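You operate a simulated robot arm through the tools that you are given. There is no shell and no other tool. Be economical: measure what you need, move in short steps, check, and stop when the job is done.

The job below is to be done with a simulated robot arm. You get a single attempt, and the scene is never put back.

JOB
Clamp the green spool, file its end smooth, fit the green cap, then free the vise.
Fine: fine file, back on the black mat; cap after filing. What is to be rubbed or washed off counts as gone when no trace of it is left.

Only the result counts: the job must be done as asked and must still hold three seconds after the hand-in. Knocking over, shifting, dropping, spilling or breaking anything else fails it. A push-on lid holds only when it is set on centred and level and pressed home; a screw cap is set on level and turned clockwise until tight.

ROBOT AND FRAMES
A 7-joint arm with a two-finger parallel gripper, fixed in place. Base frame: the origin is at the foot of the arm, x ahead of it, y to its left, z up; the work surface is at about z = 0. Readings come in cm, degrees, newtons and seconds.
With the tool pointing down near the work surface it reaches from about 24 to 62 cm from the base axis. Its first joint turns from -66.0 to 66.0 degrees. Payload 2.6 kg.
Tool frame: the origin (TCP) lies between the finger pads and is the grasp point; the fingertips stand 3 cm ahead of it; z points along the fingers, y is the line along which they close. The gripper opens to 9.4 cm. The fingers are 2.8 cm wide and 1 cm thick; the gripper's body (5 by 9.6 cm) begins 5.5 cm behind the TCP.
Orientation is told as [roll, pitch, yaw] about the base's x, y, z axes, in that order, counted from this pose: with the fingers straight down and closing along the base's y, the tool's x points along the base's -x, its y along +y and its z along -z.

CONTROLS
- The arm moves only by the tool nudge_tool. Its argument "steps" is a list of rows, each a list of 7 numbers: the shift along the tool's x, y, z in units of 50 mm (1.0 is 50 mm), then the turn, a rotation vector about the tool's x, y, z in units of 6 degrees (1.0 is 6 degrees), then the opening, from 0 (shut) to 1 (fully open). In form: [[dx, dy, dz, ax, ay, az, hand], ...]. A call has 1 to 20 rows; each row shifts and turns the commanded pose from where the row before left it, along the tool's axes as they then stand. A call with a number of a shift or a turn outside -1 to 1 is refused whole. Rows are played at 5 a second. More than 5 cm and 8.6 degrees between two rows, or a gripper value outside its range, and nothing of the call is played. A pose out of reach is approached as far as the arm can. The call stops where the force on the tool passes 70 N (or 10 N more than at its start, if that is more) or the arm is blocked; 0.2 s more then pass. The fingers move at their own pace (about 7.2 cm/s each) and stop on an object; they squeeze with about 32 N. The grip force told is the motor's: it shows also when the fingers shut on nothing. Time passes only in rows, and 0.2 s behind the last, so rows that do not move let the fingers close. It gives the time, the measured TCP pose, the force on the tool (base axes), the opening and the grip force at its end, in the units of the frame above (readings bear some noise), with the torque about the TCP (base axes, N m) and any sound that the robot's microphone picked up.
- Cameras (640 x 400 px; columns grow to the right, rows downward): "scene" is fixed at [3.24, 44.96, 53.35]; the picture's right is [-0.83, -0.56, 0.00], its down [-0.44, 0.65, -0.62] and it looks along [0.34, -0.51, -0.79] (base axes); focal length 214 px, centre (320, 200). "wrist" rides on the gripper at [7.6, 1.4, -10.2] in the tool frame; the picture's right is [-0.18, 0.98, 0.00], its down [-0.75, -0.14, -0.64] and it looks along [-0.63, -0.12, 0.77] (tool axes); focal length 243 px, centre (320, 200).
- snapshot(camera): a new picture of that camera. The clock stands still meanwhile.
- pixel_to_xyz(camera, pixels): for up to 12 pixels [column, row] of the newest picture of that camera ("zoom" is the newest enlarged one), the place [x, y, z] in the base frame of the surface seen there, good to about 0.2 cm, but the place of the scene camera against the robot may be out by one fixed shift of up to 2.5 cm in any direction. The clock stands still meanwhile.
- enlarge(camera, box): a new picture of the part [left, top, right, bottom] of that camera's present view, enlarged. The clock stands still meanwhile.
- hand_in(): hands the job in; it is judged then, once.

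Keep the steps short. Do not move on a guess: measure, check each grasp and each placing, and mend mistakes. In all there are 80 turns and 46 pictures (those below and enlarged ones count). Leave the gripper open and the arm clear of the work at the hand-in unless told otherwise, and finish with a single line.

The tools are called after ">>>" as name(argument=value, ...) on one line, values as JSON. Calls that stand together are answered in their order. nudge_tool: Moves the arm, as the interface text tells. Its arguments: {"type":"object","properties":{"steps":{"type":"array"}},"required":["steps"]} The other tools are called the same way: snapshot (camera) takes a picture; pixel_to_xyz (camera, pixels) gives the place of the surface under pixels of a picture; enlarge (camera, box) takes an enlarged picture of a part of a camera's view; hand_in () hands the job in.

At the start:

```text
clock: 0.0
tool_pos: [36.09, -2.14, 36.02]
ee_rot: [0.0, 0.1, 0.0]
force: [0.5, 0.6, 0.0]
ft_torque: [-0.01, 0.0, 0.01]
width: 9.41
grasp_force: 0.0
```

scene: 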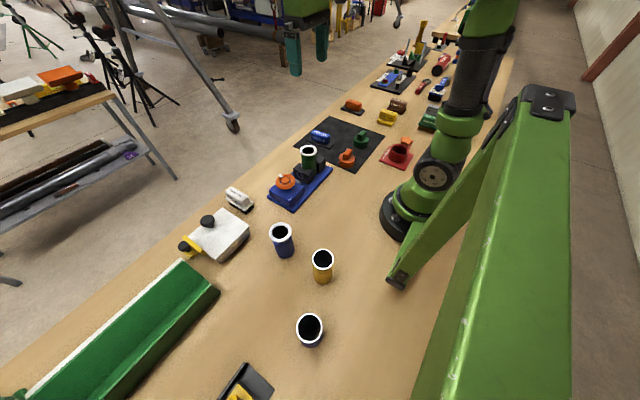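
wrist: 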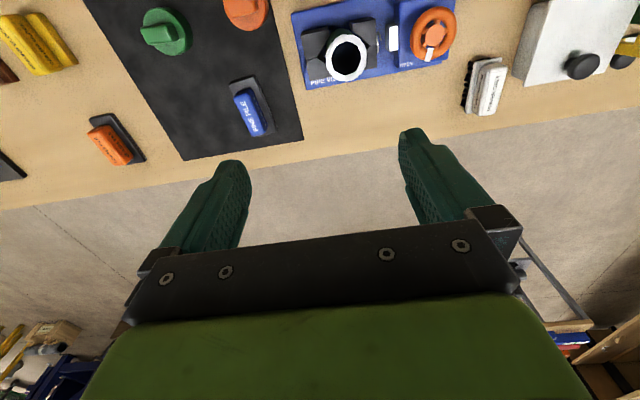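

I see the vise (blue base) with a green spool with white top, black mat with fine file and caps. I'll enlarge the relevant regions to read the labels.

>>> enlarge(camera="scene", box=[220, 90, 440, 228])

>>> enlarge(camera="wrist", box=[220, 0, 540, 200])

>>> enlarge(camera="wrist", box=[0, 0, 320, 200])

```text
2.90 times, centred on (330, 159) of scene
```

zoom: 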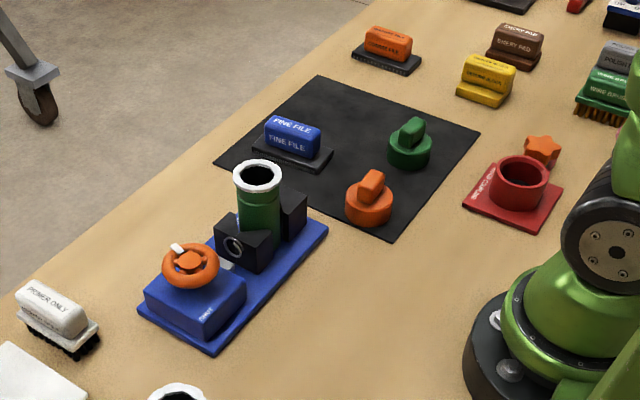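

```text
2.00 times, centred on (380, 100) of wrist
```

zoom: 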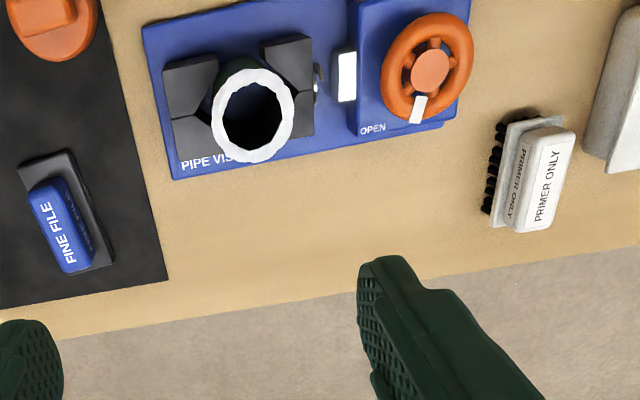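

```text
2.00 times, centred on (160, 100) of wrist
```

zoom: 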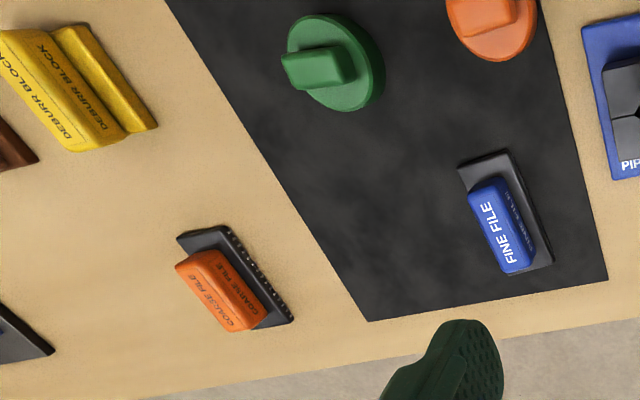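

Measuring the objects with the wrist camera: spool rim, handwheel, pointer, fine file, green cap, vise base.

>>> pixel_to_xyz(camera="wrist", pixels=[[331, 58], [363, 62], [346, 77], [346, 36], [434, 35], [430, 54], [415, 37], [453, 32], [392, 38], [340, 95], [312, 80], [455, 5]])

>>> pixel_to_xyz(camera="wrist", pixels=[[240, 95], [259, 130], [238, 80], [274, 131], [252, 110], [160, 33], [175, 32], [150, 36], [170, 50], [250, 145], [182, 30], [270, 100]])

>>> pixel_to_xyz(camera="scene", pixels=[[308, 150], [285, 181], [362, 135], [361, 147], [320, 135], [347, 150]])

```text
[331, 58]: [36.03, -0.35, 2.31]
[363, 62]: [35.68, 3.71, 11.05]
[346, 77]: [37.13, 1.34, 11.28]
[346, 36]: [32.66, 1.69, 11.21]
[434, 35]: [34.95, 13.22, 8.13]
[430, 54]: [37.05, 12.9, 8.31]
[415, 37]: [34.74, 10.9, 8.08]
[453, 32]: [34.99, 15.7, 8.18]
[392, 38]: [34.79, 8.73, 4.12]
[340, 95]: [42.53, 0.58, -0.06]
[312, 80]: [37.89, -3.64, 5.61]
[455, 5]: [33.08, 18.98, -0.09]
```

```text
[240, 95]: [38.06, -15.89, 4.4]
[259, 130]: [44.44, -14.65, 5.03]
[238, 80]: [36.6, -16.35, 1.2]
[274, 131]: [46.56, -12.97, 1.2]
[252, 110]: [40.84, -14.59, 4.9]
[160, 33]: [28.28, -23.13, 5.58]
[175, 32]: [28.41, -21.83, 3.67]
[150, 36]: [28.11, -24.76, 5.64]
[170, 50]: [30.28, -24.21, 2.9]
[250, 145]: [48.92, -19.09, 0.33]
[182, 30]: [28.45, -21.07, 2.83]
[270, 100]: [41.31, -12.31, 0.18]
```

```text
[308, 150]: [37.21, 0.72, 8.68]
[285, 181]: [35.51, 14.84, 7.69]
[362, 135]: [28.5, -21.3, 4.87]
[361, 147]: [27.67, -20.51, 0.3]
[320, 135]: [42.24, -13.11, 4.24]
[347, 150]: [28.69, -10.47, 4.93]
```

Spool axis is near (34.9, 1.6), rim z 11.2; handwheel centre is near (35, 13.2), top 8.2. I'll move closer to see the vise and the spool end.

>>> nudge_tool(steps=[[0.24, 0.468, 0.72, 0, 0, 0, 1], [0.24, 0.468, 0.72, 0, 0, 0, 1], [0.24, 0.468, 0.72, 0, 0, 0, 1], [0.24, 0.468, 0.72, 0, 0, 0, 1], [0.24, 0.468, 0.6, 0, 0, 0, 1], [0, 0, 0, 0, 0, 0, 1]])

>>> snapshot(camera="wrist")

```text
clock: 1.4
tool_pos: [30.02, 9.36, 18.49]
ee_rot: [0.0, 0.0, 0.0]
force: [0.2, -0.4, -0.3]
ft_torque: [0.04, 0.01, -0.01]
width: 9.39
grasp_force: 0.1
```

```text
40 pictures are left
```

wrist: 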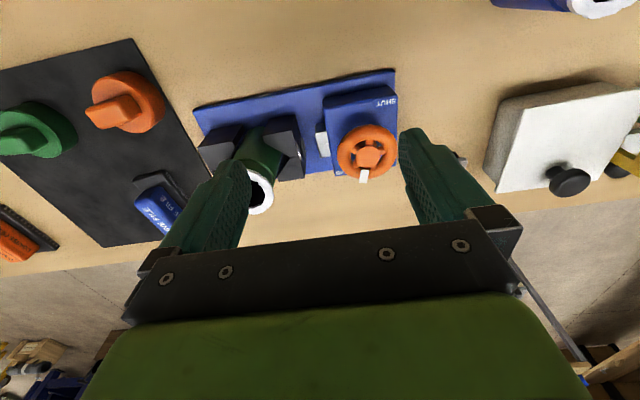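

I see "SHUT" on the base side of the wheel and "OPEN" on the pointer side. Enlarging.

>>> enlarge(camera="wrist", box=[190, 65, 430, 215])

>>> pixel_to_xyz(camera="wrist", pixels=[[368, 156], [363, 175], [340, 153], [395, 155], [370, 128], [330, 110], [360, 110], [395, 112], [320, 140], [258, 175], [246, 200], [268, 185]])

```text
2.67 times, centred on (310, 140) of wrist
```

zoom: 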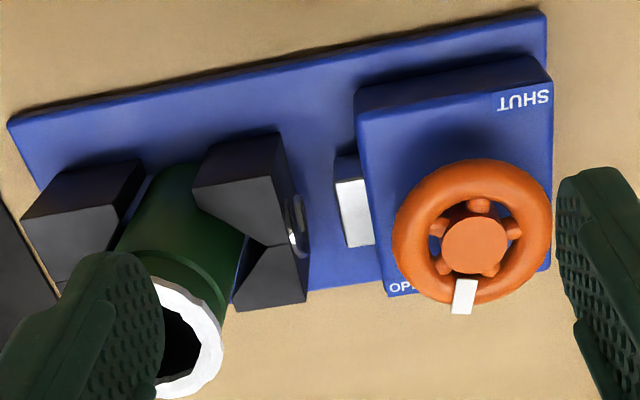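

```text
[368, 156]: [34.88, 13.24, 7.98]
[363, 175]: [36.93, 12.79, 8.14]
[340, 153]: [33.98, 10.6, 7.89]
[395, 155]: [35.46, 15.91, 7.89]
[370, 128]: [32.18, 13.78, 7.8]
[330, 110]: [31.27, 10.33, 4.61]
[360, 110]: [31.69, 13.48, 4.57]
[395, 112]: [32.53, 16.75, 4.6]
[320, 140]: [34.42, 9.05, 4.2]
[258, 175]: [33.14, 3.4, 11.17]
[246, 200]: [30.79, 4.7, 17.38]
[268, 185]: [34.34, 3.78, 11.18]
```

The wheel needs to go from OPEN (+x side) to SHUT (−x side). I'll move over the wheel (34.85, 13.25), descend and grip its rim.

>>> nudge_tool(steps=[[-0.48, 0.39, 0, 0, 0, 0, 1], [-0.48, 0.39, 0, 0, 0, 0, 1], [0, 0, 0.65, 0, 0, 0, 1], [0, 0, 0.65, 0, 0, 0, 1], [0, 0, 0.62, 0, 0, 0, 1], [0, 0, 0, 0, 0, 0, 1]])

>>> enlarge(camera="wrist", box=[160, 60, 480, 260])

```text
clock: 2.8
tool_pos: [34.98, 13.52, 8.93]
ee_rot: [0.0, 0.0, -0.1]
force: [-0.5, -0.1, 0.0]
ft_torque: [0.01, -0.01, -0.01]
width: 9.41
grasp_force: 0.1
```

```text
2.00 times, centred on (320, 160) of wrist
```

zoom: 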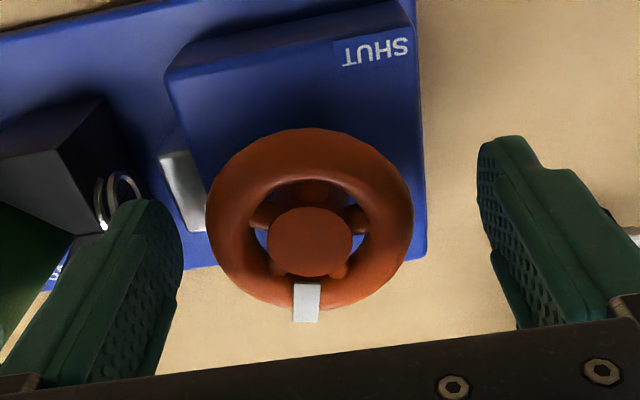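

The wheel is a bit toward the left finger; shift y −0.25 and close.

>>> nudge_tool(steps=[[0.02, -0.055, 0, 0, 0, 0, 1], [0, 0, 0, 0, 0, 0, 0], [0, 0, 0, 0, 0, 0, 0], [0, 0, 0, 0, 0, 0, 0], [0, 0, 0, 0, 0, 0, 0]])

```text
clock: 4.0
tool_pos: [34.84, 13.27, 8.95]
ee_rot: [0.0, 0.0, -0.1]
force: [0.2, -0.8, -1.5]
ft_torque: [0.16, -0.11, 0.06]
width: 5.79
grasp_force: 44.8
```

Gripped at 5.79 cm. Turning clockwise (positive about tool z) 30° and reading torque.

>>> nudge_tool(steps=[[0, 0, 0, 0, 0, 1, 0], [0, 0, 0, 0, 0, 1, 0], [0, 0, 0, 0, 0, 1, 0], [0, 0, 0, 0, 0, 1, 0], [0, 0, 0, 0, 0, 1, 0], [0, 0, 0, 0, 0, 0, 0]])

>>> enlarge(camera="wrist", box=[160, 60, 480, 260])

```text
clock: 5.4
tool_pos: [34.88, 13.27, 8.93]
ee_rot: [0.2, -0.2, -29.8]
force: [27.7, 26.2, -31.1]
ft_torque: [-0.01, 0.26, 0.12]
width: 5.79
grasp_force: 45.0
```

```text
2.00 times, centred on (320, 160) of wrist
```

zoom: 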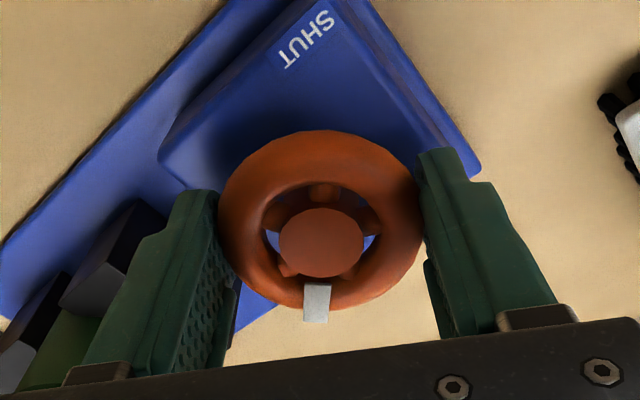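

The wheel follows the gripper (pointer moved), but side force built up. I'll release and regrip to relax, then keep turning.

>>> nudge_tool(steps=[[0, 0, 0, 0, 0, 0, 0.75], [0, 0, 0, 0, 0, 0, 0.75], [0, 0, 0, 0, 0, 0, 0], [0, 0, 0, 0, 0, 0, 0], [0, 0, 0, 0, 0, 0, 0], [0, 0, 0, 0, 0, 1, 0], [0, 0, 0, 0, 0, 1, 0]])

```text
clock: 7.0
tool_pos: [34.87, 13.36, 9.07]
ee_rot: [0.3, 0.1, -41.8]
force: [10.2, 27.2, -1.2]
ft_torque: [-0.44, -0.93, 0.2]
width: 5.79
grasp_force: 44.5
```

>>> nudge_tool(steps=[[0, 0.02, 0, 0, 0, 1, 0], [0, 0, 0, 0, 0, 1, 0], [0, 0, 0, 0, 0, 1, 0], [0, 0, 0, 0, 0, 1, 0], [0, 0, 0, 0, 0, 0, 0]])

```text
clock: 8.2
tool_pos: [35.05, 13.33, 9.01]
ee_rot: [0.3, 0.1, -66.1]
force: [9.4, 24.3, 9.9]
ft_torque: [-0.48, -0.36, 0.13]
width: 5.79
grasp_force: 45.1
```

>>> nudge_tool(steps=[[0, 0, 0, 0, 0, 1, 0], [0, 0, 0, 0, 0, 1, 0], [0, 0, 0, 0, 0, 1, 0], [0, 0, 0, 0, 0, 1, 0], [0, 0, 0, 0, 0, 0, 0]])

>>> enlarge(camera="scene", box=[240, 130, 360, 205])

```text
clock: 9.4
tool_pos: [34.96, 13.47, 8.92]
ee_rot: [0.4, 0.1, -90.0]
force: [20.1, 29.7, -1.8]
ft_torque: [-0.11, 0.19, 0.19]
width: 5.79
grasp_force: 45.1
```

```text
5.33 times, centred on (300, 168) of scene
```

zoom: 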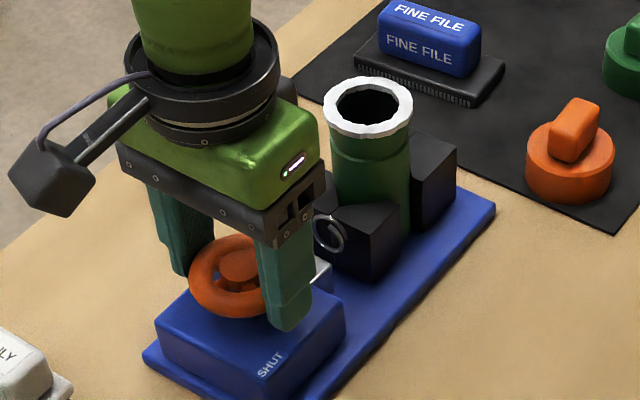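

Half way. Continuing clockwise while watching the forces.

>>> nudge_tool(steps=[[0, 0, 0, 0, 0, 0, 0.75], [0, 0, 0, 0, 0, 0, 0.75], [0, 0, 0, 0, 0, 0, 0], [0, 0, 0, 0, 0, 0, 0], [0, 0, 0, 0, 0, 0, 0], [0, 0, 0, 0, 0, 1, 0], [0, 0, 0, 0, 0, 1, 0], [0, 0, 0, 0, 0, 1, 0], [0, 0, 0, 0, 0, 1, 0], [0, 0, 0, 0, 0, 1, 0], [0, 0, 0, 0, 0, 0, 0]])

```text
clock: 11.8
tool_pos: [34.93, 13.11, 9.09]
ee_rot: [0.2, 0.0, -120.1]
force: [18.1, -12.4, -9.9]
ft_torque: [0.16, -0.7, -0.01]
width: 5.8
grasp_force: 44.6
```

>>> nudge_tool(steps=[[0, 0, 0, 0, 0, 1, 0], [0, 0, 0, 0, 0, 1, 0], [0, 0, 0, 0, 0, 1, 0], [0, 0, 0, 0, 0, 1, 0], [0, 0, 0, 0, 0, 0, 0]])

>>> enlarge(camera="scene", box=[240, 130, 360, 205])

```text
clock: 13.0
tool_pos: [34.87, 13.17, 8.91]
ee_rot: [0.1, 0.0, -144.1]
force: [10.8, -16.1, -7.9]
ft_torque: [-0.32, -0.74, 0.06]
width: 5.8
grasp_force: 45.3
```

```text
5.33 times, centred on (300, 168) of scene
```

zoom: 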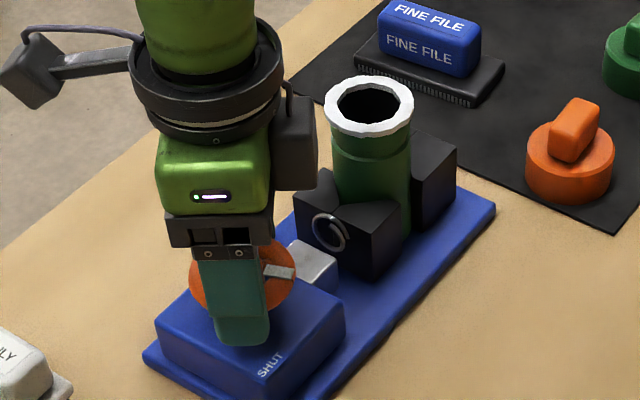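

>>> nudge_tool(steps=[[0, 0, 0, 0, 0, 1, 0], [0, 0, 0, 0, 0, 1, 0], [0, 0, 0, 0, 0, 1, 0], [0, 0, 0, 0, 0, 1, 0], [0, 0, 0, 0, 0, 0, 0]])

>>> enlarge(camera="scene", box=[240, 130, 360, 205])

```text
clock: 14.2
tool_pos: [34.85, 13.23, 8.9]
ee_rot: [0.0, 0.0, -168.1]
force: [1.8, -13.8, 10.2]
ft_torque: [-1.12, 0.03, 0.09]
width: 5.8
grasp_force: 45.1
```

```text
5.33 times, centred on (300, 168) of scene
```

zoom: 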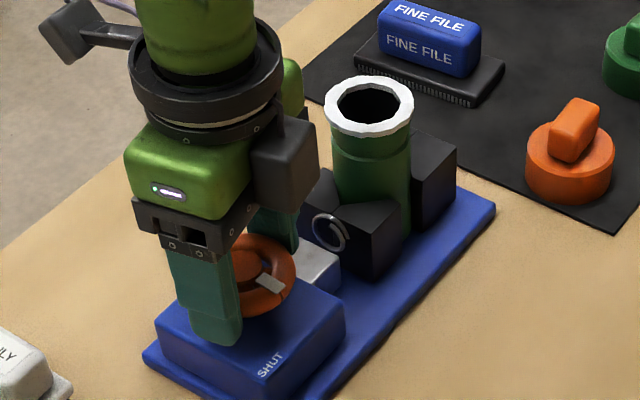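

Pointer not quite at the SHUT side; no resisting torque yet. Continue.

>>> nudge_tool(steps=[[0, 0, 0, 0, 0, 1, 0], [0, 0, 0, 0, 0, 1, 0], [0, 0, 0, 0, 0, 0, 0]])

```text
clock: 15.0
tool_pos: [34.91, 13.28, 8.91]
ee_rot: [-0.1, 0.0, 180.0]
force: [0.0, -8.6, -0.6]
ft_torque: [-0.49, -1.25, 0.14]
width: 5.79
grasp_force: 45.5
```

>>> nudge_tool(steps=[[0, 0, 0, 0, 0, 1, 0], [0, 0, 0, 0, 0, 1, 0], [0, 0, 0, 0, 0, 0, 0]])

>>> enlarge(camera="scene", box=[240, 130, 360, 205])

```text
clock: 15.8
tool_pos: [34.8, 13.32, 8.91]
ee_rot: [-0.2, 0.0, 167.8]
force: [8.1, -0.8, -6.2]
ft_torque: [-0.06, 0.36, 0.16]
width: 5.74
grasp_force: 44.4
```

```text
5.33 times, centred on (300, 168) of scene
```

zoom: 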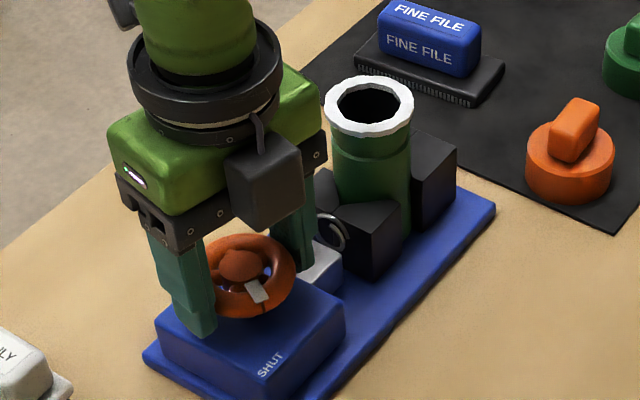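

Turned 192° and still no stop. Continue a little, watching torque about z.

>>> nudge_tool(steps=[[0, 0, 0, 0, 0, 1, 0], [0, 0, 0, 0, 0, 1, 0], [0, 0, 0, 0, 0, 1, 0], [0, 0, 0, 0, 0, 0, 0]])

>>> snapshot(camera="wrist")

```text
clock: 16.2
tool_pos: [34.94, 13.17, 8.76]
ee_rot: [-0.5, -1.0, 162.2]
force: [-1.7, 1.0, 10.0]
ft_torque: [-0.93, 0.98, 0.0]
width: 5.77
grasp_force: 44.9
out of reach, approached as far as the arm can: row 1, 2
stopped in row 2: the force on the tool passed its limit at 92 N (the readings are from after the stop); the commanded pose is now the measured one
```

```text
32 pictures are left
```

wrist: 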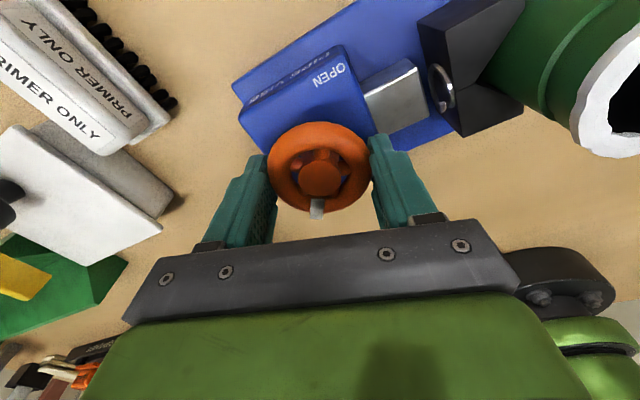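

Joint limit reached. I'll measure the jaw, bar and spool to see whether the jaw has closed.

>>> pixel_to_xyz(camera="wrist", pixels=[[372, 95], [415, 75], [424, 110], [432, 100], [425, 30], [468, 20], [490, 60], [500, 100], [520, 60], [316, 207], [320, 175], [455, 130]])

>>> enlarge(camera="wrist", box=[220, 0, 640, 262])

```text
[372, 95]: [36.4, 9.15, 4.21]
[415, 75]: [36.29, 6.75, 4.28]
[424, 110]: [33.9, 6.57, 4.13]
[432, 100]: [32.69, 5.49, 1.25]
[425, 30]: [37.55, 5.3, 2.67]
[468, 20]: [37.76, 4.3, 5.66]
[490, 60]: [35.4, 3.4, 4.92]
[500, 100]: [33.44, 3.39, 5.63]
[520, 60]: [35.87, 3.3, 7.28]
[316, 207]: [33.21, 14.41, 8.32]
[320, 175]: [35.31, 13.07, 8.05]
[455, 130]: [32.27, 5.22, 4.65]
```

```text
1.52 times, centred on (430, 131) of wrist
```

zoom: 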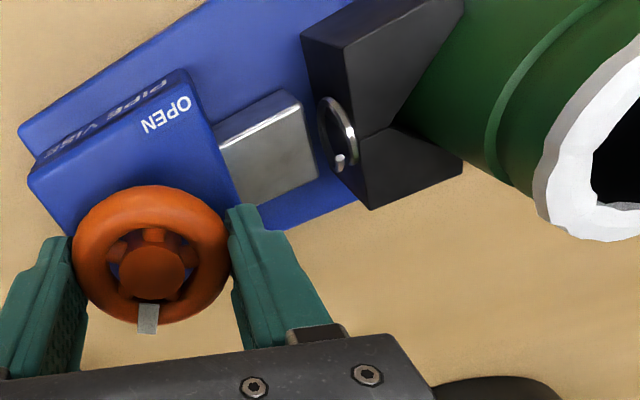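

The slide bar has extended toward the jaw (end at y≈6.6, jaw face y≈5.3), so more turning is needed. Open, turn the hand back counterclockwise and regrip.

>>> nudge_tool(steps=[[0, 0, 0, 0, 0, 0, 1], [0, 0, 0, 0, 0, 0, 1], [0, 0, 0, 0, 0, -1, 1], [0, 0, 0, 0, 0, -1, 1], [0, 0, 0, 0, 0, -1, 1], [0, 0, 0, 0, 0, -1, 1], [0, 0, 0, 0, 0, -1, 1], [0, 0, 0, 0, 0, -1, 1], [0, 0, 0, 0, 0, -1, 1], [0, 0, 0, 0, 0, -1, 1], [0, 0, 0, 0, 0, -1, 1], [0, 0, 0, 0, 0, -1, 1], [0, 0, 0, 0, 0, -1, 1], [0, 0, 0, 0, 0, -1, 1], [0, 0, 0, 0, 0, -1, 1], [0, 0, 0, 0, 0, -1, 1], [0, 0, 0, 0, 0, -1, 1], [0, 0, 0, 0, 0, -1, 1], [0, 0, 0, 0, 0, -1, 1], [0, 0, 0, 0, 0, 0, 1]])

>>> nudge_tool(steps=[[0, 0, 0, 0, 0, -1, 1], [0, 0, 0, 0, 0, -1, 1], [0, 0, 0, 0, 0, -1, 1], [0, 0, 0, 0, 0, -1, 1], [0, 0, 0, 0, 0, -1, 1], [0, 0, 0, 0, 0, -1, 1], [0, 0, 0, 0, 0, -1, 1], [0, 0, 0, 0, 0, -1, 1], [0, 0, 0, 0, 0, -1, 1], [0, 0, 0, 0, 0, -1, 1], [0, 0, 0, 0, 0, -1, 1], [0, 0, 0, 0, 0, -1, 1], [0, 0, 0, 0, 0, -1, 1], [0, 0, 0, 0, 0, -1, 1], [0, 0, 0, 0, 0, -1, 1], [0, 0, 0, 0, 0, -1, 1], [0, 0, 0, 0, 0, 0, 1]])

```text
clock: 20.4
tool_pos: [34.87, 13.21, 8.85]
ee_rot: [-0.9, 0.7, -95.7]
force: [0.5, 0.0, 0.1]
ft_torque: [0.0, -0.02, 0.02]
width: 9.42
grasp_force: 0.0
```

```text
clock: 24.1
tool_pos: [35.06, 13.26, 8.88]
ee_rot: [0.7, 0.9, 0.3]
force: [-0.1, -0.5, -0.3]
ft_torque: [0.01, -0.04, 0.0]
width: 9.38
grasp_force: 0.1
```

Level the tool, back up 48° more, then grip.

>>> nudge_tool(steps=[[0.035, 0, 0, 0.117, -0.15, 0, 1], [0, 0, 0, 0, 0, -1, 1], [0, 0, 0, 0, 0, -1, 1], [0, 0, 0, 0, 0, -1, 1], [0, 0, 0, 0, 0, -1, 1], [0, 0, 0, 0, 0, -1, 1], [0, 0, 0, 0, 0, -1, 1], [0, 0, 0, 0, 0, -1, 1], [0, 0, 0, 0, 0, -1, 1], [0, 0, 0, 0, 0, 0, 0], [0, 0, 0, 0, 0, 0, 0], [0, 0, 0, 0, 0, 0, 0], [0, 0, 0, 0, 0, 0, 0]])

```text
clock: 26.9
tool_pos: [34.89, 13.23, 8.84]
ee_rot: [-0.2, -0.1, 48.1]
force: [11.7, -8.8, -5.3]
ft_torque: [0.09, -0.04, 0.18]
width: 5.88
grasp_force: 45.1
```

Gripped. Turning clockwise again in batches.

>>> nudge_tool(steps=[[0, 0, 0, 0, 0, 1, 0], [0, 0, 0, 0, 0, 1, 0], [0, 0, 0, 0, 0, 1, 0], [0, 0, 0, 0, 0, 1, 0], [0, 0, 0, 0, 0, 1, 0], [0, 0, 0, 0, 0, 1, 0], [0, 0, 0, 0, 0, 1, 0], [0, 0, 0, 0, 0, 1, 0], [0, 0, 0, 0, 0, 0, 0]])

```text
clock: 28.9
tool_pos: [34.79, 13.23, 8.76]
ee_rot: [0.0, -0.1, 0.2]
force: [2.4, -12.6, 4.7]
ft_torque: [-0.45, -0.1, 1.17]
width: 5.94
grasp_force: 44.9
```

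Torque about z rose to 1.17 N m. Looking at the jaw and pointer.

>>> snapshot(camera="wrist")

>>> enlarge(camera="scene", box=[240, 130, 360, 205])

```text
30 pictures are left
```

wrist: 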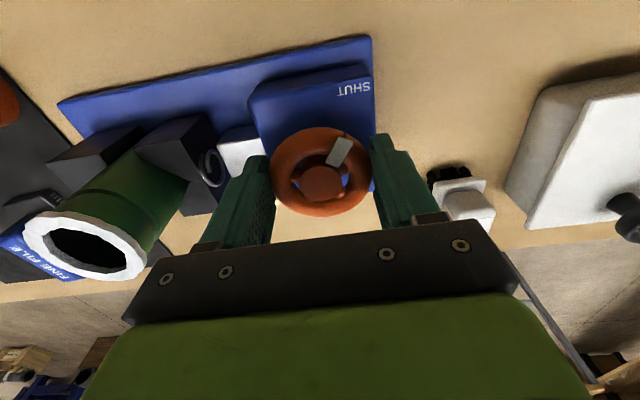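

```text
5.33 times, centred on (300, 168) of scene
```

zoom: 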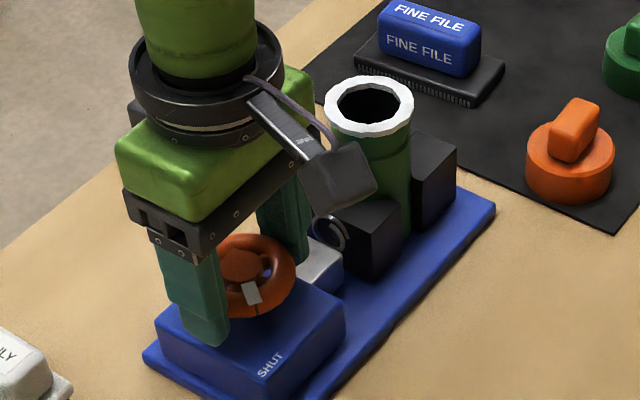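

The pointer stayed at SHUT (upper right) while the hand slipped at 1.17 N m, so the screw is at its stop. Confirm the jaw geometry by measurement.

>>> pixel_to_xyz(camera="wrist", pixels=[[219, 145], [255, 140], [205, 165], [222, 165], [205, 120], [160, 130], [190, 165], [180, 195], [120, 135], [70, 155], [85, 215], [127, 275]])

>>> enlarge(camera="wrist", box=[20, 90, 292, 260])

```text
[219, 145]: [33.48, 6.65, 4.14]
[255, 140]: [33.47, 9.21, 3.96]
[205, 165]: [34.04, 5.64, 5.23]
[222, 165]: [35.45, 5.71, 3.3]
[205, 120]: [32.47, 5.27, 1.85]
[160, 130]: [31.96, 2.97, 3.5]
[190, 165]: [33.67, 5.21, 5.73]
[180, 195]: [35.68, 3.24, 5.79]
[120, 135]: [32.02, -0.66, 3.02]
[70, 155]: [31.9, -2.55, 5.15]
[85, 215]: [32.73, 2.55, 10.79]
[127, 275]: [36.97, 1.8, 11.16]
```

```text
2.35 times, centred on (156, 175) of wrist
```

zoom: 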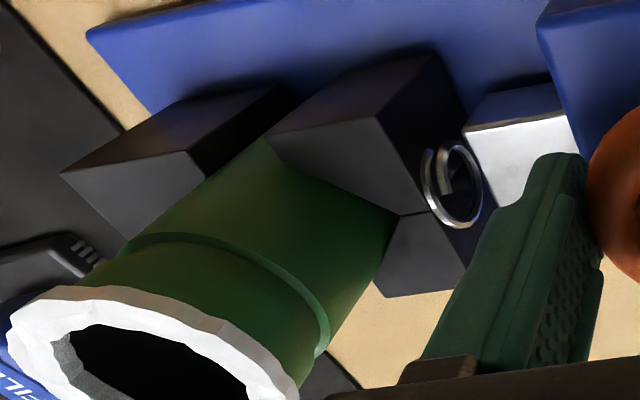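

Clamped. Open, rise clear, and move to look at the fine file.

>>> nudge_tool(steps=[[0, 0, 0, 0, 0, 0, 1], [0, 0, 0, 0, 0, 0, 1], [0, 0, -0.9, 0, 0, 0, 1], [0, 0, -0.9, 0, 0, 0, 1], [0, 0, -0.9, 0, 0, 0, 1], [0.08, -0.87, 0, 0, 0, 0, 1], [0.08, -0.87, 0, 0, 0, 0, 1], [0.08, -0.87, 0, 0, 0, 0, 1], [0.08, -0.87, 0, 0, 0, 0, 1], [0.08, -0.87, 0, 0, 0, 0, 1], [0.08, -0.87, 0, 0, 0, 0, 1], [0, 0, 0.5, 0, 0, 0, 1], [0, 0, 0.4, 0, 0, 0, 1], [0, 0, 0, 0, 0, 0, 1]])

>>> snapshot(camera="wrist")

```text
clock: 31.9
tool_pos: [32.35, -12.81, 17.56]
ee_rot: [-0.1, -0.1, 0.2]
force: [0.2, 0.5, 0.4]
ft_torque: [0.0, -0.01, 0.01]
width: 9.42
grasp_force: 0.1
```

```text
27 pictures are left
```

wrist: 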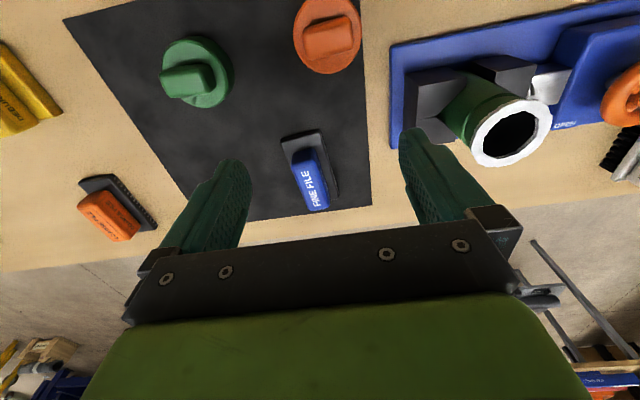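

>>> enlarge(camera="wrist", box=[230, 110, 390, 210])

>>> pixel_to_xyz(camera="wrist", pixels=[[283, 137], [320, 131], [338, 192], [296, 152], [313, 150], [328, 206], [308, 210], [310, 180], [303, 180], [318, 178], [185, 82], [205, 92]])

>>> pixel_to_xyz(camera="wrist", pixels=[[162, 80], [213, 72], [211, 88], [170, 92], [195, 45], [230, 65], [210, 107], [195, 82], [178, 60], [212, 40], [472, 130], [549, 122]])

```text
4.00 times, centred on (310, 160) of wrist
```

zoom: 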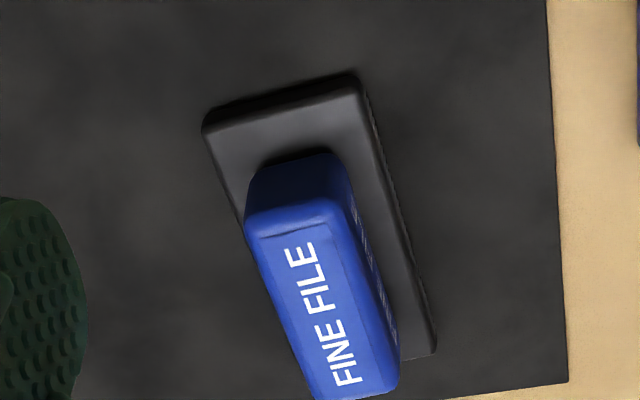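

```text
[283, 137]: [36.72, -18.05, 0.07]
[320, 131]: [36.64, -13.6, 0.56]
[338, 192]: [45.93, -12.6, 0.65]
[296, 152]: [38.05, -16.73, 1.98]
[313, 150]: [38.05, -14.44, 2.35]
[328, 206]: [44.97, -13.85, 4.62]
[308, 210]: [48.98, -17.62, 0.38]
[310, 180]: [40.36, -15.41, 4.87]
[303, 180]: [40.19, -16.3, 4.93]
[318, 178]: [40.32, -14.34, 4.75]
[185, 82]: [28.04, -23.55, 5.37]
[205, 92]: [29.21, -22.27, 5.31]
```

```text
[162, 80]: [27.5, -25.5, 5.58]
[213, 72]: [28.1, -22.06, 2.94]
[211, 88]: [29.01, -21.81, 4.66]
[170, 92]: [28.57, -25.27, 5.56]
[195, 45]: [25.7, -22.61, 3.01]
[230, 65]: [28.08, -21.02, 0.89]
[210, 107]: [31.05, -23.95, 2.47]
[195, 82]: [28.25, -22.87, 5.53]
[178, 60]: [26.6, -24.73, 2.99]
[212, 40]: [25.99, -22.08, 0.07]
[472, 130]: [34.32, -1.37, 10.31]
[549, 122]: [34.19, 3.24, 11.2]
```

File handle centre is about (41.5, −15.15), rotated ≈ +8°, z 1.2–4.9. I'll move over it, yaw 8°, and descend.

>>> nudge_tool(steps=[[-0.92, -0.234, 0, 0, 0, 0, 1], [-0.92, -0.234, 0, 0, 0, 0, 1], [0, 0, 0.8, 0, 0, -0.7, 1], [0, 0, 0.8, 0, 0, -0.7, 1], [0, 0, 0.5, 0, 0, 0, 1], [0, 0, 0, 0, 0, 0, 1]])

>>> snapshot(camera="wrist")

```text
clock: 33.2
tool_pos: [41.61, -15.22, 7.14]
ee_rot: [0.0, -0.1, 8.6]
force: [-0.4, 0.3, -0.6]
ft_torque: [-0.04, 0.0, 0.0]
width: 9.41
grasp_force: 0.0
```

```text
25 pictures are left
```

wrist: 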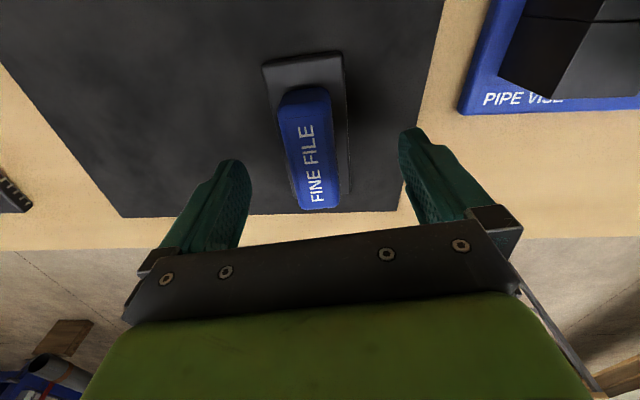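

>>> pixel_to_xyz(camera="wrist", pixels=[[281, 110], [329, 100], [306, 105], [290, 160], [312, 160], [335, 155], [300, 204], [336, 200], [318, 200], [265, 68], [341, 55], [348, 185]])

```text
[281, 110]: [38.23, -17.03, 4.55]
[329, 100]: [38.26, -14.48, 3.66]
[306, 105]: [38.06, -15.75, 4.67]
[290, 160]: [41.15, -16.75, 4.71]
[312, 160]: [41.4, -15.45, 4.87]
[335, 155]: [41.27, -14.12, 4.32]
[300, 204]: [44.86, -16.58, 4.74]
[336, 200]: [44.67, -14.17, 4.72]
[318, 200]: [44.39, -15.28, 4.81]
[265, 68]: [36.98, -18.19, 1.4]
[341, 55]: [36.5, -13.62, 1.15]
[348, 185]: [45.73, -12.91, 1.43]
```

Refined: centre (41.5, −15.5), yaw ≈ 4.5°. Correct, descend and grip.

>>> nudge_tool(steps=[[0, -0.056, 0, 0, 0, 0.65, 1], [0, 0, 0.25, 0, 0, 0, 1], [0, 0, 0.24, 0, 0, 0, 1], [0, 0, 0, 0, 0, 0, 0], [0, 0, 0, 0, 0, 0, 0], [0, 0, 0, 0, 0, 0, 0], [0, 0, 0, 0, 0, 0, 0]])

```text
clock: 34.9
tool_pos: [41.63, -15.43, 4.86]
ee_rot: [0.0, 0.0, 4.6]
force: [0.3, -3.3, 1.4]
ft_torque: [-0.04, -0.21, -0.16]
width: 3.43
grasp_force: 32.4
```

Width 3.43 cm with force 32 N. I'll settle and lift 3 cm, then look.

>>> nudge_tool(steps=[[0, 0, 0, 0, 0, 0, 0], [0, 0, -0.3, 0, 0, 0, 0], [0, 0, -0.3, 0, 0, 0, 0], [0, 0, -0.6, 0, 0, 0, 0], [0, 0, 0, 0, 0, 0, 0]])

>>> snapshot(camera="wrist")

>>> enlarge(camera="scene", box=[260, 80, 400, 168])

```text
clock: 36.0
tool_pos: [41.61, -15.47, 11.02]
ee_rot: [0.0, -0.1, 4.7]
force: [1.0, 0.2, -2.7]
ft_torque: [-0.02, 0.0, 0.02]
width: 3.4
grasp_force: 31.8
```

```text
24 pictures are left
```

wrist: 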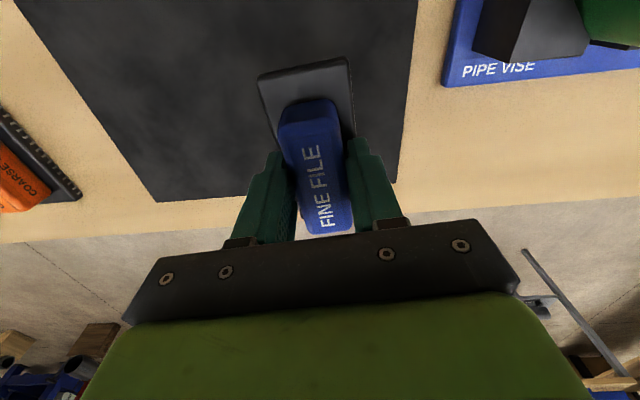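

```text
4.55 times, centred on (330, 124) of scene
```

zoom: 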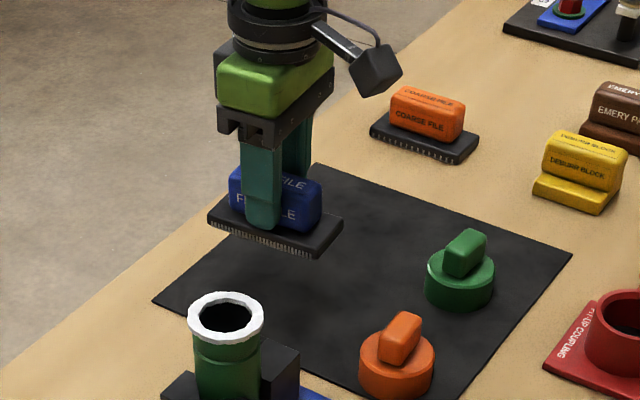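

File is held level; its face is ≈4.75 cm below TCP, so contact with the rim (z 11.2) is expected at TCP z ≈ 15.9. I'll rise and go above the spool (34.9, 1.3) to z 17.

>>> nudge_tool(steps=[[0, 0, -0.9, 0, 0, 0, 0], [0, 0, -0.9, 0, 0, 0, 0], [0.265, 0.8645, 0, 0, 0, 0, 0], [0.265, 0.8645, 0, 0, 0, 0, 0], [0.265, 0.8645, 0, 0, 0, 0, 0], [0.265, 0.8645, 0, 0, 0, 0, 0], [0, 0, 0.3, 0, 0, 0, 0], [0, 0, 0.28, 0, 0, 0, 0], [0, 0, 0, 0, 0, 0, 0]])

```text
clock: 38.0
tool_pos: [34.83, 1.42, 16.96]
ee_rot: [0.0, -0.1, 4.8]
force: [-0.2, 0.3, -3.0]
ft_torque: [-0.01, -0.02, -0.01]
width: 3.45
grasp_force: 32.0
```

Lowering gently in 0.2–0.25 cm steps to find contact.

>>> nudge_tool(steps=[[0, 0, 0.1, 0, 0, 0, 0], [0, 0, 0.05, 0, 0, 0, 0], [0, 0, 0.05, 0, 0, 0, 0], [0, 0, 0.0, 0, 0, 0, 0]])

```text
clock: 39.0
tool_pos: [35.06, 1.36, 15.97]
ee_rot: [0.0, -0.2, 4.7]
force: [0.0, 0.1, -2.4]
ft_torque: [0.02, 0.0, 0.02]
width: 3.42
grasp_force: 31.7
```

>>> nudge_tool(steps=[[0, 0, 0.03, 0, 0, 0, 0], [0, 0, 0.02, 0, 0, 0, 0], [0, 0, 0.0, 0, 0, 0, 0]])

```text
clock: 39.9
tool_pos: [35.09, 1.41, 15.82]
ee_rot: [0.0, -0.2, 4.6]
force: [-4.0, -0.7, 10.2]
ft_torque: [0.17, 0.19, 0.06]
width: 3.42
grasp_force: 32.0
```

Contact, about 13 N down. Stroking back and forth.

>>> nudge_tool(steps=[[0.3, 0, 0, 0, 0, 0, 0], [0.3, 0, 0, 0, 0, 0, 0], [-0.3, 0, 0, 0, 0, 0, 0], [-0.3, 0, 0, 0, 0, 0, 0], [-0.3, 0, 0, 0, 0, 0, 0], [-0.3, 0, 0, 0, 0, 0, 0], [0.3, 0, 0, 0, 0, 0, 0], [0.3, 0.15, 0, 0, 0, 0, 0], [0.3, 0, 0, 0, 0, 0, 0], [0.3, 0, 0, 0, 0, 0, 0], [-0.3, 0, 0, 0, 0, 0, 0], [-0.3, 0, 0, 0, 0, 0, 0], [-0.3, 0, 0, 0, 0, 0, 0], [-0.3, 0, 0, 0, 0, 0, 0], [0.3, 0, 0, 0, 0, 0, 0], [0.3, -0.15, 0, 0, 0, 0, 0], [0, 0, 0, 0, 0, 0, 0]])

>>> enlarge(camera="scene", box=[260, 110, 380, 185])

```text
clock: 43.5
tool_pos: [35.04, 1.4, 15.59]
ee_rot: [0.0, 0.1, 4.7]
force: [1.4, 0.2, -2.5]
ft_torque: [0.0, 0.03, 0.03]
width: 3.39
grasp_force: 32.6
```

```text
5.33 times, centred on (320, 148) of scene
```

zoom: 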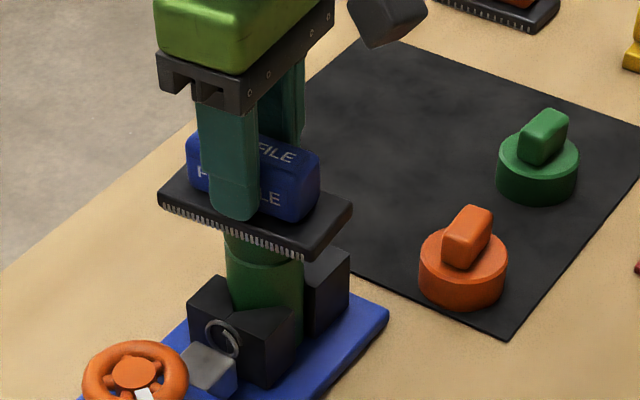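

Contact vanished, so the burr layer may be gone. Lift the file and move aside to inspect the rim.

>>> nudge_tool(steps=[[0, 0, -0.6, 0, 0, 0, 0], [0, 0, -0.6, 0, 0, 0, 0], [0, -0.9, 0, 0, 0, 0, 0], [0, -0.9, 0, 0, 0, 0, 0], [0, 0, 0, 0, 0, 0, 0]])

>>> enlarge(camera="scene", box=[280, 135, 344, 175])

>>> enlarge(camera="wrist", box=[380, 0, 640, 162])

```text
clock: 44.6
tool_pos: [35.75, -7.57, 21.95]
ee_rot: [0.1, -0.1, 4.7]
force: [-0.4, -0.3, -3.2]
ft_torque: [-0.03, 0.01, -0.04]
width: 3.44
grasp_force: 32.7
```

```text
10.00 times, centred on (312, 155) of scene
```

zoom: 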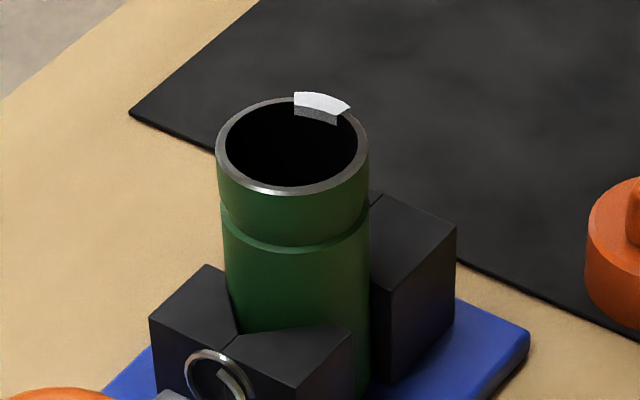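

```text
2.46 times, centred on (510, 81) of wrist
```

zoom: 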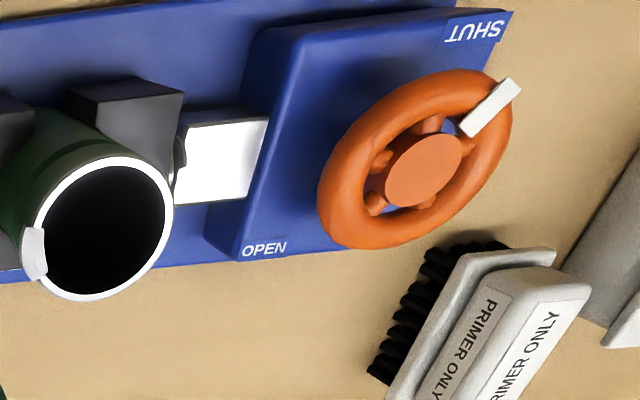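

One burr segment remains on the −y side. Measure it.

>>> pixel_to_xyz(camera="zoom", pixels=[[35, 240], [38, 268], [165, 215], [105, 163], [90, 297], [30, 255]])

```text
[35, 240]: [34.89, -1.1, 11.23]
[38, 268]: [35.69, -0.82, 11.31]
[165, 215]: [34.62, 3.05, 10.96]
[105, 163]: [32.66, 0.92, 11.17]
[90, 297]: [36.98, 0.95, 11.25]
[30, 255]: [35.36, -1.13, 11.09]
```

Centre the file on the burr (35.2, −1.2), lower to just above contact.

>>> nudge_tool(steps=[[0, 0.64, 0, 0, 0, 0, 0], [0, 0.64, 0, 0, 0, 0, 0], [0, 0, 0.6, 0, 0, 0, 0], [0, 0, 0.57, 0, 0, 0, 0], [0, 0, 0.04, 0, 0, 0, 0], [0, 0, 0.0, 0, 0, 0, 0]])

```text
clock: 46.0
tool_pos: [35.28, -1.01, 15.6]
ee_rot: [0.2, -0.2, 4.6]
force: [-5.9, 0.6, 13.9]
ft_torque: [0.13, 0.57, -0.03]
width: 3.39
grasp_force: 32.1
```

Pressing with ~17 N; stroke.

>>> nudge_tool(steps=[[0.25, 0, 0, 0, 0, 0, 0], [0.25, 0, 0, 0, 0, 0, 0], [-0.25, 0, 0, 0, 0, 0, 0], [-0.25, 0, 0, 0, 0, 0, 0], [-0.25, 0, 0, 0, 0, 0, 0], [-0.25, 0, 0, 0, 0, 0, 0], [0.25, 0, 0, 0, 0, 0, 0], [0.25, 0, 0, 0, 0, 0, 0], [0.25, 0, 0, 0, 0, 0, 0], [0.25, 0, 0, 0, 0, 0, 0], [-0.25, 0, 0, 0, 0, 0, 0], [-0.25, 0, 0, 0, 0, 0, 0], [0, 0, 0, 0, 0, 0, 0]])

>>> nudge_tool(steps=[[0, 0, -0.6, 0, 0, 0, 0], [0, 0, -0.6, 0, 0, 0, 0], [0, -0.7, 0, 0, 0, 0, 0], [0, -0.7, 0, 0, 0, 0, 0], [0, 0, 0, 0, 0, 0, 0]])

>>> enlarge(camera="scene", box=[280, 135, 344, 175])

>>> enlarge(camera="wrist", box=[340, 0, 500, 100])

```text
clock: 48.9
tool_pos: [35.07, -1.18, 15.55]
ee_rot: [0.1, 0.0, 4.6]
force: [-8.3, -2.2, 21.8]
ft_torque: [-0.05, 0.26, 0.0]
width: 3.44
grasp_force: 31.8
```

```text
clock: 50.0
tool_pos: [35.7, -8.16, 21.76]
ee_rot: [0.1, 0.0, 4.7]
force: [-0.6, 0.6, -2.3]
ft_torque: [0.0, 0.01, 0.01]
width: 3.42
grasp_force: 32.0
```

```text
10.00 times, centred on (312, 155) of scene
```

zoom: 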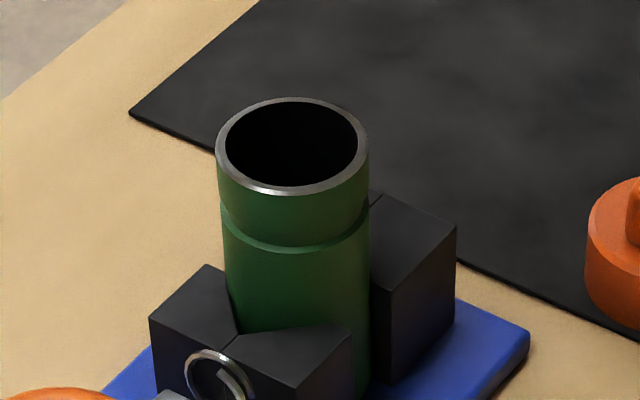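

```text
4.00 times, centred on (420, 50) of wrist
```

zoom: 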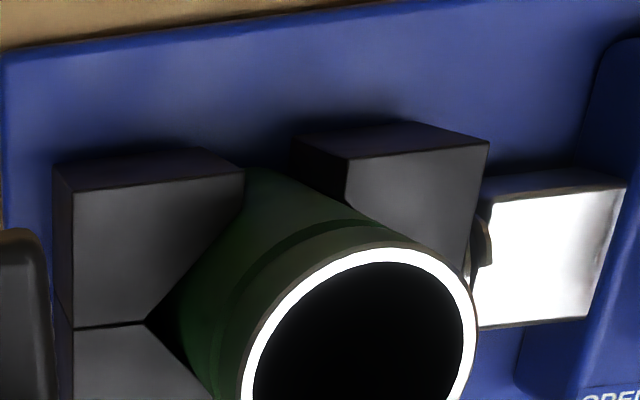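

The rim is clean. Measure its outer edge while in view (zoom), then return the file to the mat.

>>> pixel_to_xyz(camera="zoom", pixels=[[244, 385], [262, 335], [300, 285], [370, 252], [430, 267], [463, 310], [470, 345], [465, 375]])

>>> pixel_to_xyz(camera="scene", pixels=[[302.5, 150], [316, 148], [308, 145.4], [309, 153.7], [303.5, 147.5], [314.5, 152.5]])

```text
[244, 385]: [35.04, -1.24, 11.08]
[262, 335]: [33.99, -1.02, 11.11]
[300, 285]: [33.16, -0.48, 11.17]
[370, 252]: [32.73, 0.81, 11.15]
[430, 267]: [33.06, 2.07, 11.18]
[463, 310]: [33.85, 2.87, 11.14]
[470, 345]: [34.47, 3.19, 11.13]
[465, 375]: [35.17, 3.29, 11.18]
```

```text
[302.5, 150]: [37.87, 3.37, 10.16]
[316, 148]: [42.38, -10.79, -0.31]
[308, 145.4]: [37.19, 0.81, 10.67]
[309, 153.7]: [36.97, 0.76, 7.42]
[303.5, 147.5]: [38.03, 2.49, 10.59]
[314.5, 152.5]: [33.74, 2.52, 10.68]
```

Spool axis: (35.0, 1.0), r ≈ 2.25, top z 11.15. Now take the file back to its place (41.6, −15.4).

>>> nudge_tool(steps=[[-0.531, -0.773, 0, 0, 0, 0, 0], [-0.531, -0.773, 0, 0, 0, 0, 0], [0, 0, 0.85, 0, 0, 0, 0], [0, 0, 0.85, 0, 0, 0, 0], [0, 0, 0.85, 0, 0, 0, 0], [0, 0, 0.6, 0, 0, 0, 0], [0, 0, 0.07, 0, 0, 0, 0], [0, 0, 0, 0, 0, 0, 0]])

```text
clock: 51.9
tool_pos: [41.73, -15.35, 5.35]
ee_rot: [0.1, -0.2, 4.7]
force: [-0.3, 0.0, -2.4]
ft_torque: [0.0, 0.01, -0.04]
width: 3.38
grasp_force: 31.7
```

>>> nudge_tool(steps=[[0, 0, 0.03, 0, 0, 0, 0], [0, 0, 0.03, 0, 0, 0, 0], [0, 0, 0.02, 0, 0, 0, 0], [0, 0, 0, 0, 0, 0, 0]])

```text
clock: 52.9
tool_pos: [41.77, -15.49, 5.06]
ee_rot: [0.0, -0.1, 4.7]
force: [-0.2, -0.6, -2.5]
ft_torque: [0.0, 0.01, -0.03]
width: 3.42
grasp_force: 32.0
```

>>> nudge_tool(steps=[[0, 0, 0.03, 0, 0, 0, 0], [0, 0, 0.02, 0, 0, 0, 0], [0, 0, 0, 0, 0, 0, 0]])

```text
clock: 53.6
tool_pos: [41.76, -15.42, 4.88]
ee_rot: [0.0, -0.2, 4.7]
force: [0.3, -0.1, -2.3]
ft_torque: [0.0, 0.04, -0.02]
width: 3.42
grasp_force: 32.1
```

>>> nudge_tool(steps=[[0, 0, 0.02, 0, 0, 0, 0], [0, 0, 0.02, 0, 0, 0, 0], [0, 0, 0, 0, 0, 0, 0]])

```text
clock: 54.5
tool_pos: [41.62, -15.46, 4.64]
ee_rot: [0.0, -0.2, 4.6]
force: [-1.4, 0.3, -0.4]
ft_torque: [-0.03, -0.06, -0.04]
width: 3.44
grasp_force: 32.3
```

Contact begins. Release, rise straight up, and go view the green cap.

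>>> nudge_tool(steps=[[0, 0, 0, 0, 0, 0, 0.8], [0, 0, 0, 0, 0, 0, 1], [0, 0, 0, 0, 0, 0, 1], [0, 0, -0.8, 0, 0, 0, 1], [0, 0, -0.8, 0, 0, 0, 1], [0, 0, -0.9, 0, 0, 0, 1], [0.8, -0.3, 0, 0, 0, 0.78, 1], [0.8, -0.3, 0, 0, 0, 0, 1], [0.8, -0.3, 0, 0, 0, 0, 1], [0.4, 0, 0, 0, 0, 0, 1], [0, 0, 0, 0, 0, 0, 1]])

>>> snapshot(camera="wrist")

```text
clock: 56.9
tool_pos: [27.67, -20.33, 17.16]
ee_rot: [0.0, -0.1, 0.0]
force: [0.1, 0.8, 0.8]
ft_torque: [0.02, -0.02, 0.01]
width: 9.39
grasp_force: 0.0
```

```text
17 pictures are left
```

wrist: 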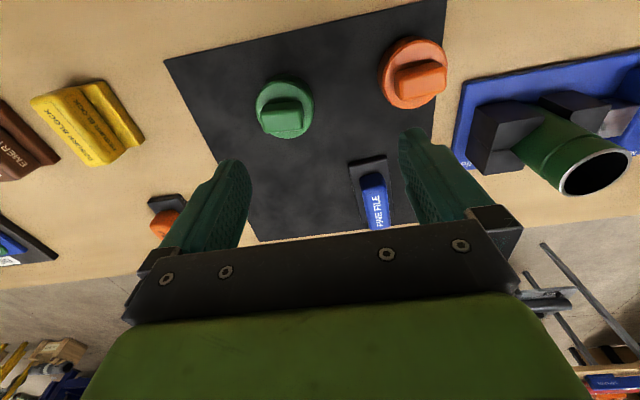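

>>> enlarge(camera="wrist", box=[236, 60, 332, 150])

>>> pixel_to_xyz(camera="wrist", pixels=[[257, 107], [313, 98], [283, 81], [270, 85], [302, 84], [280, 104], [265, 118], [302, 112], [283, 120], [282, 134], [268, 130], [302, 104]])

```text
4.44 times, centred on (284, 105) of wrist
```

zoom: 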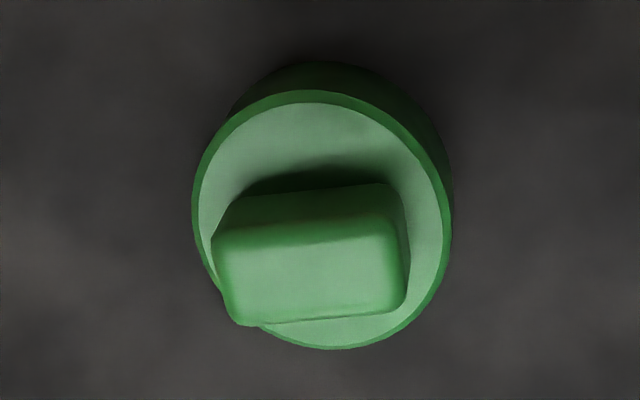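

```text
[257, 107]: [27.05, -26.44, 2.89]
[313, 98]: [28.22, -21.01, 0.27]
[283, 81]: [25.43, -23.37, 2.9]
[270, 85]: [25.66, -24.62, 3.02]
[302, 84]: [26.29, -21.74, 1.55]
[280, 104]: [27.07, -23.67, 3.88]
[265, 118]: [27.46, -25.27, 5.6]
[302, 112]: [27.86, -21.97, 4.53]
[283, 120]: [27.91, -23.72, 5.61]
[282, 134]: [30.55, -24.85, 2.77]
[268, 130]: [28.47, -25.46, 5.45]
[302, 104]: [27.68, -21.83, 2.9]
```

>>> pixel_to_xyz(camera="zoom", pixels=[[200, 205], [442, 195], [315, 100], [335, 344], [245, 135], [425, 140], [430, 290], [222, 245], [380, 222], [398, 295], [240, 315], [310, 270]])

```text
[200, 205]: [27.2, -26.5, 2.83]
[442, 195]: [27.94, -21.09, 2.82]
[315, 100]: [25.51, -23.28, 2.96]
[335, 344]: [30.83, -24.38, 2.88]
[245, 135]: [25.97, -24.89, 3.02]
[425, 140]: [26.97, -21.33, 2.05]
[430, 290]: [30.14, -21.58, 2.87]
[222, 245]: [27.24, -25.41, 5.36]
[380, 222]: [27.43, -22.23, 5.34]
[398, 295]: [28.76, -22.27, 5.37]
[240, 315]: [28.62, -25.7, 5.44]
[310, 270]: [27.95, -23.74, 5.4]
```

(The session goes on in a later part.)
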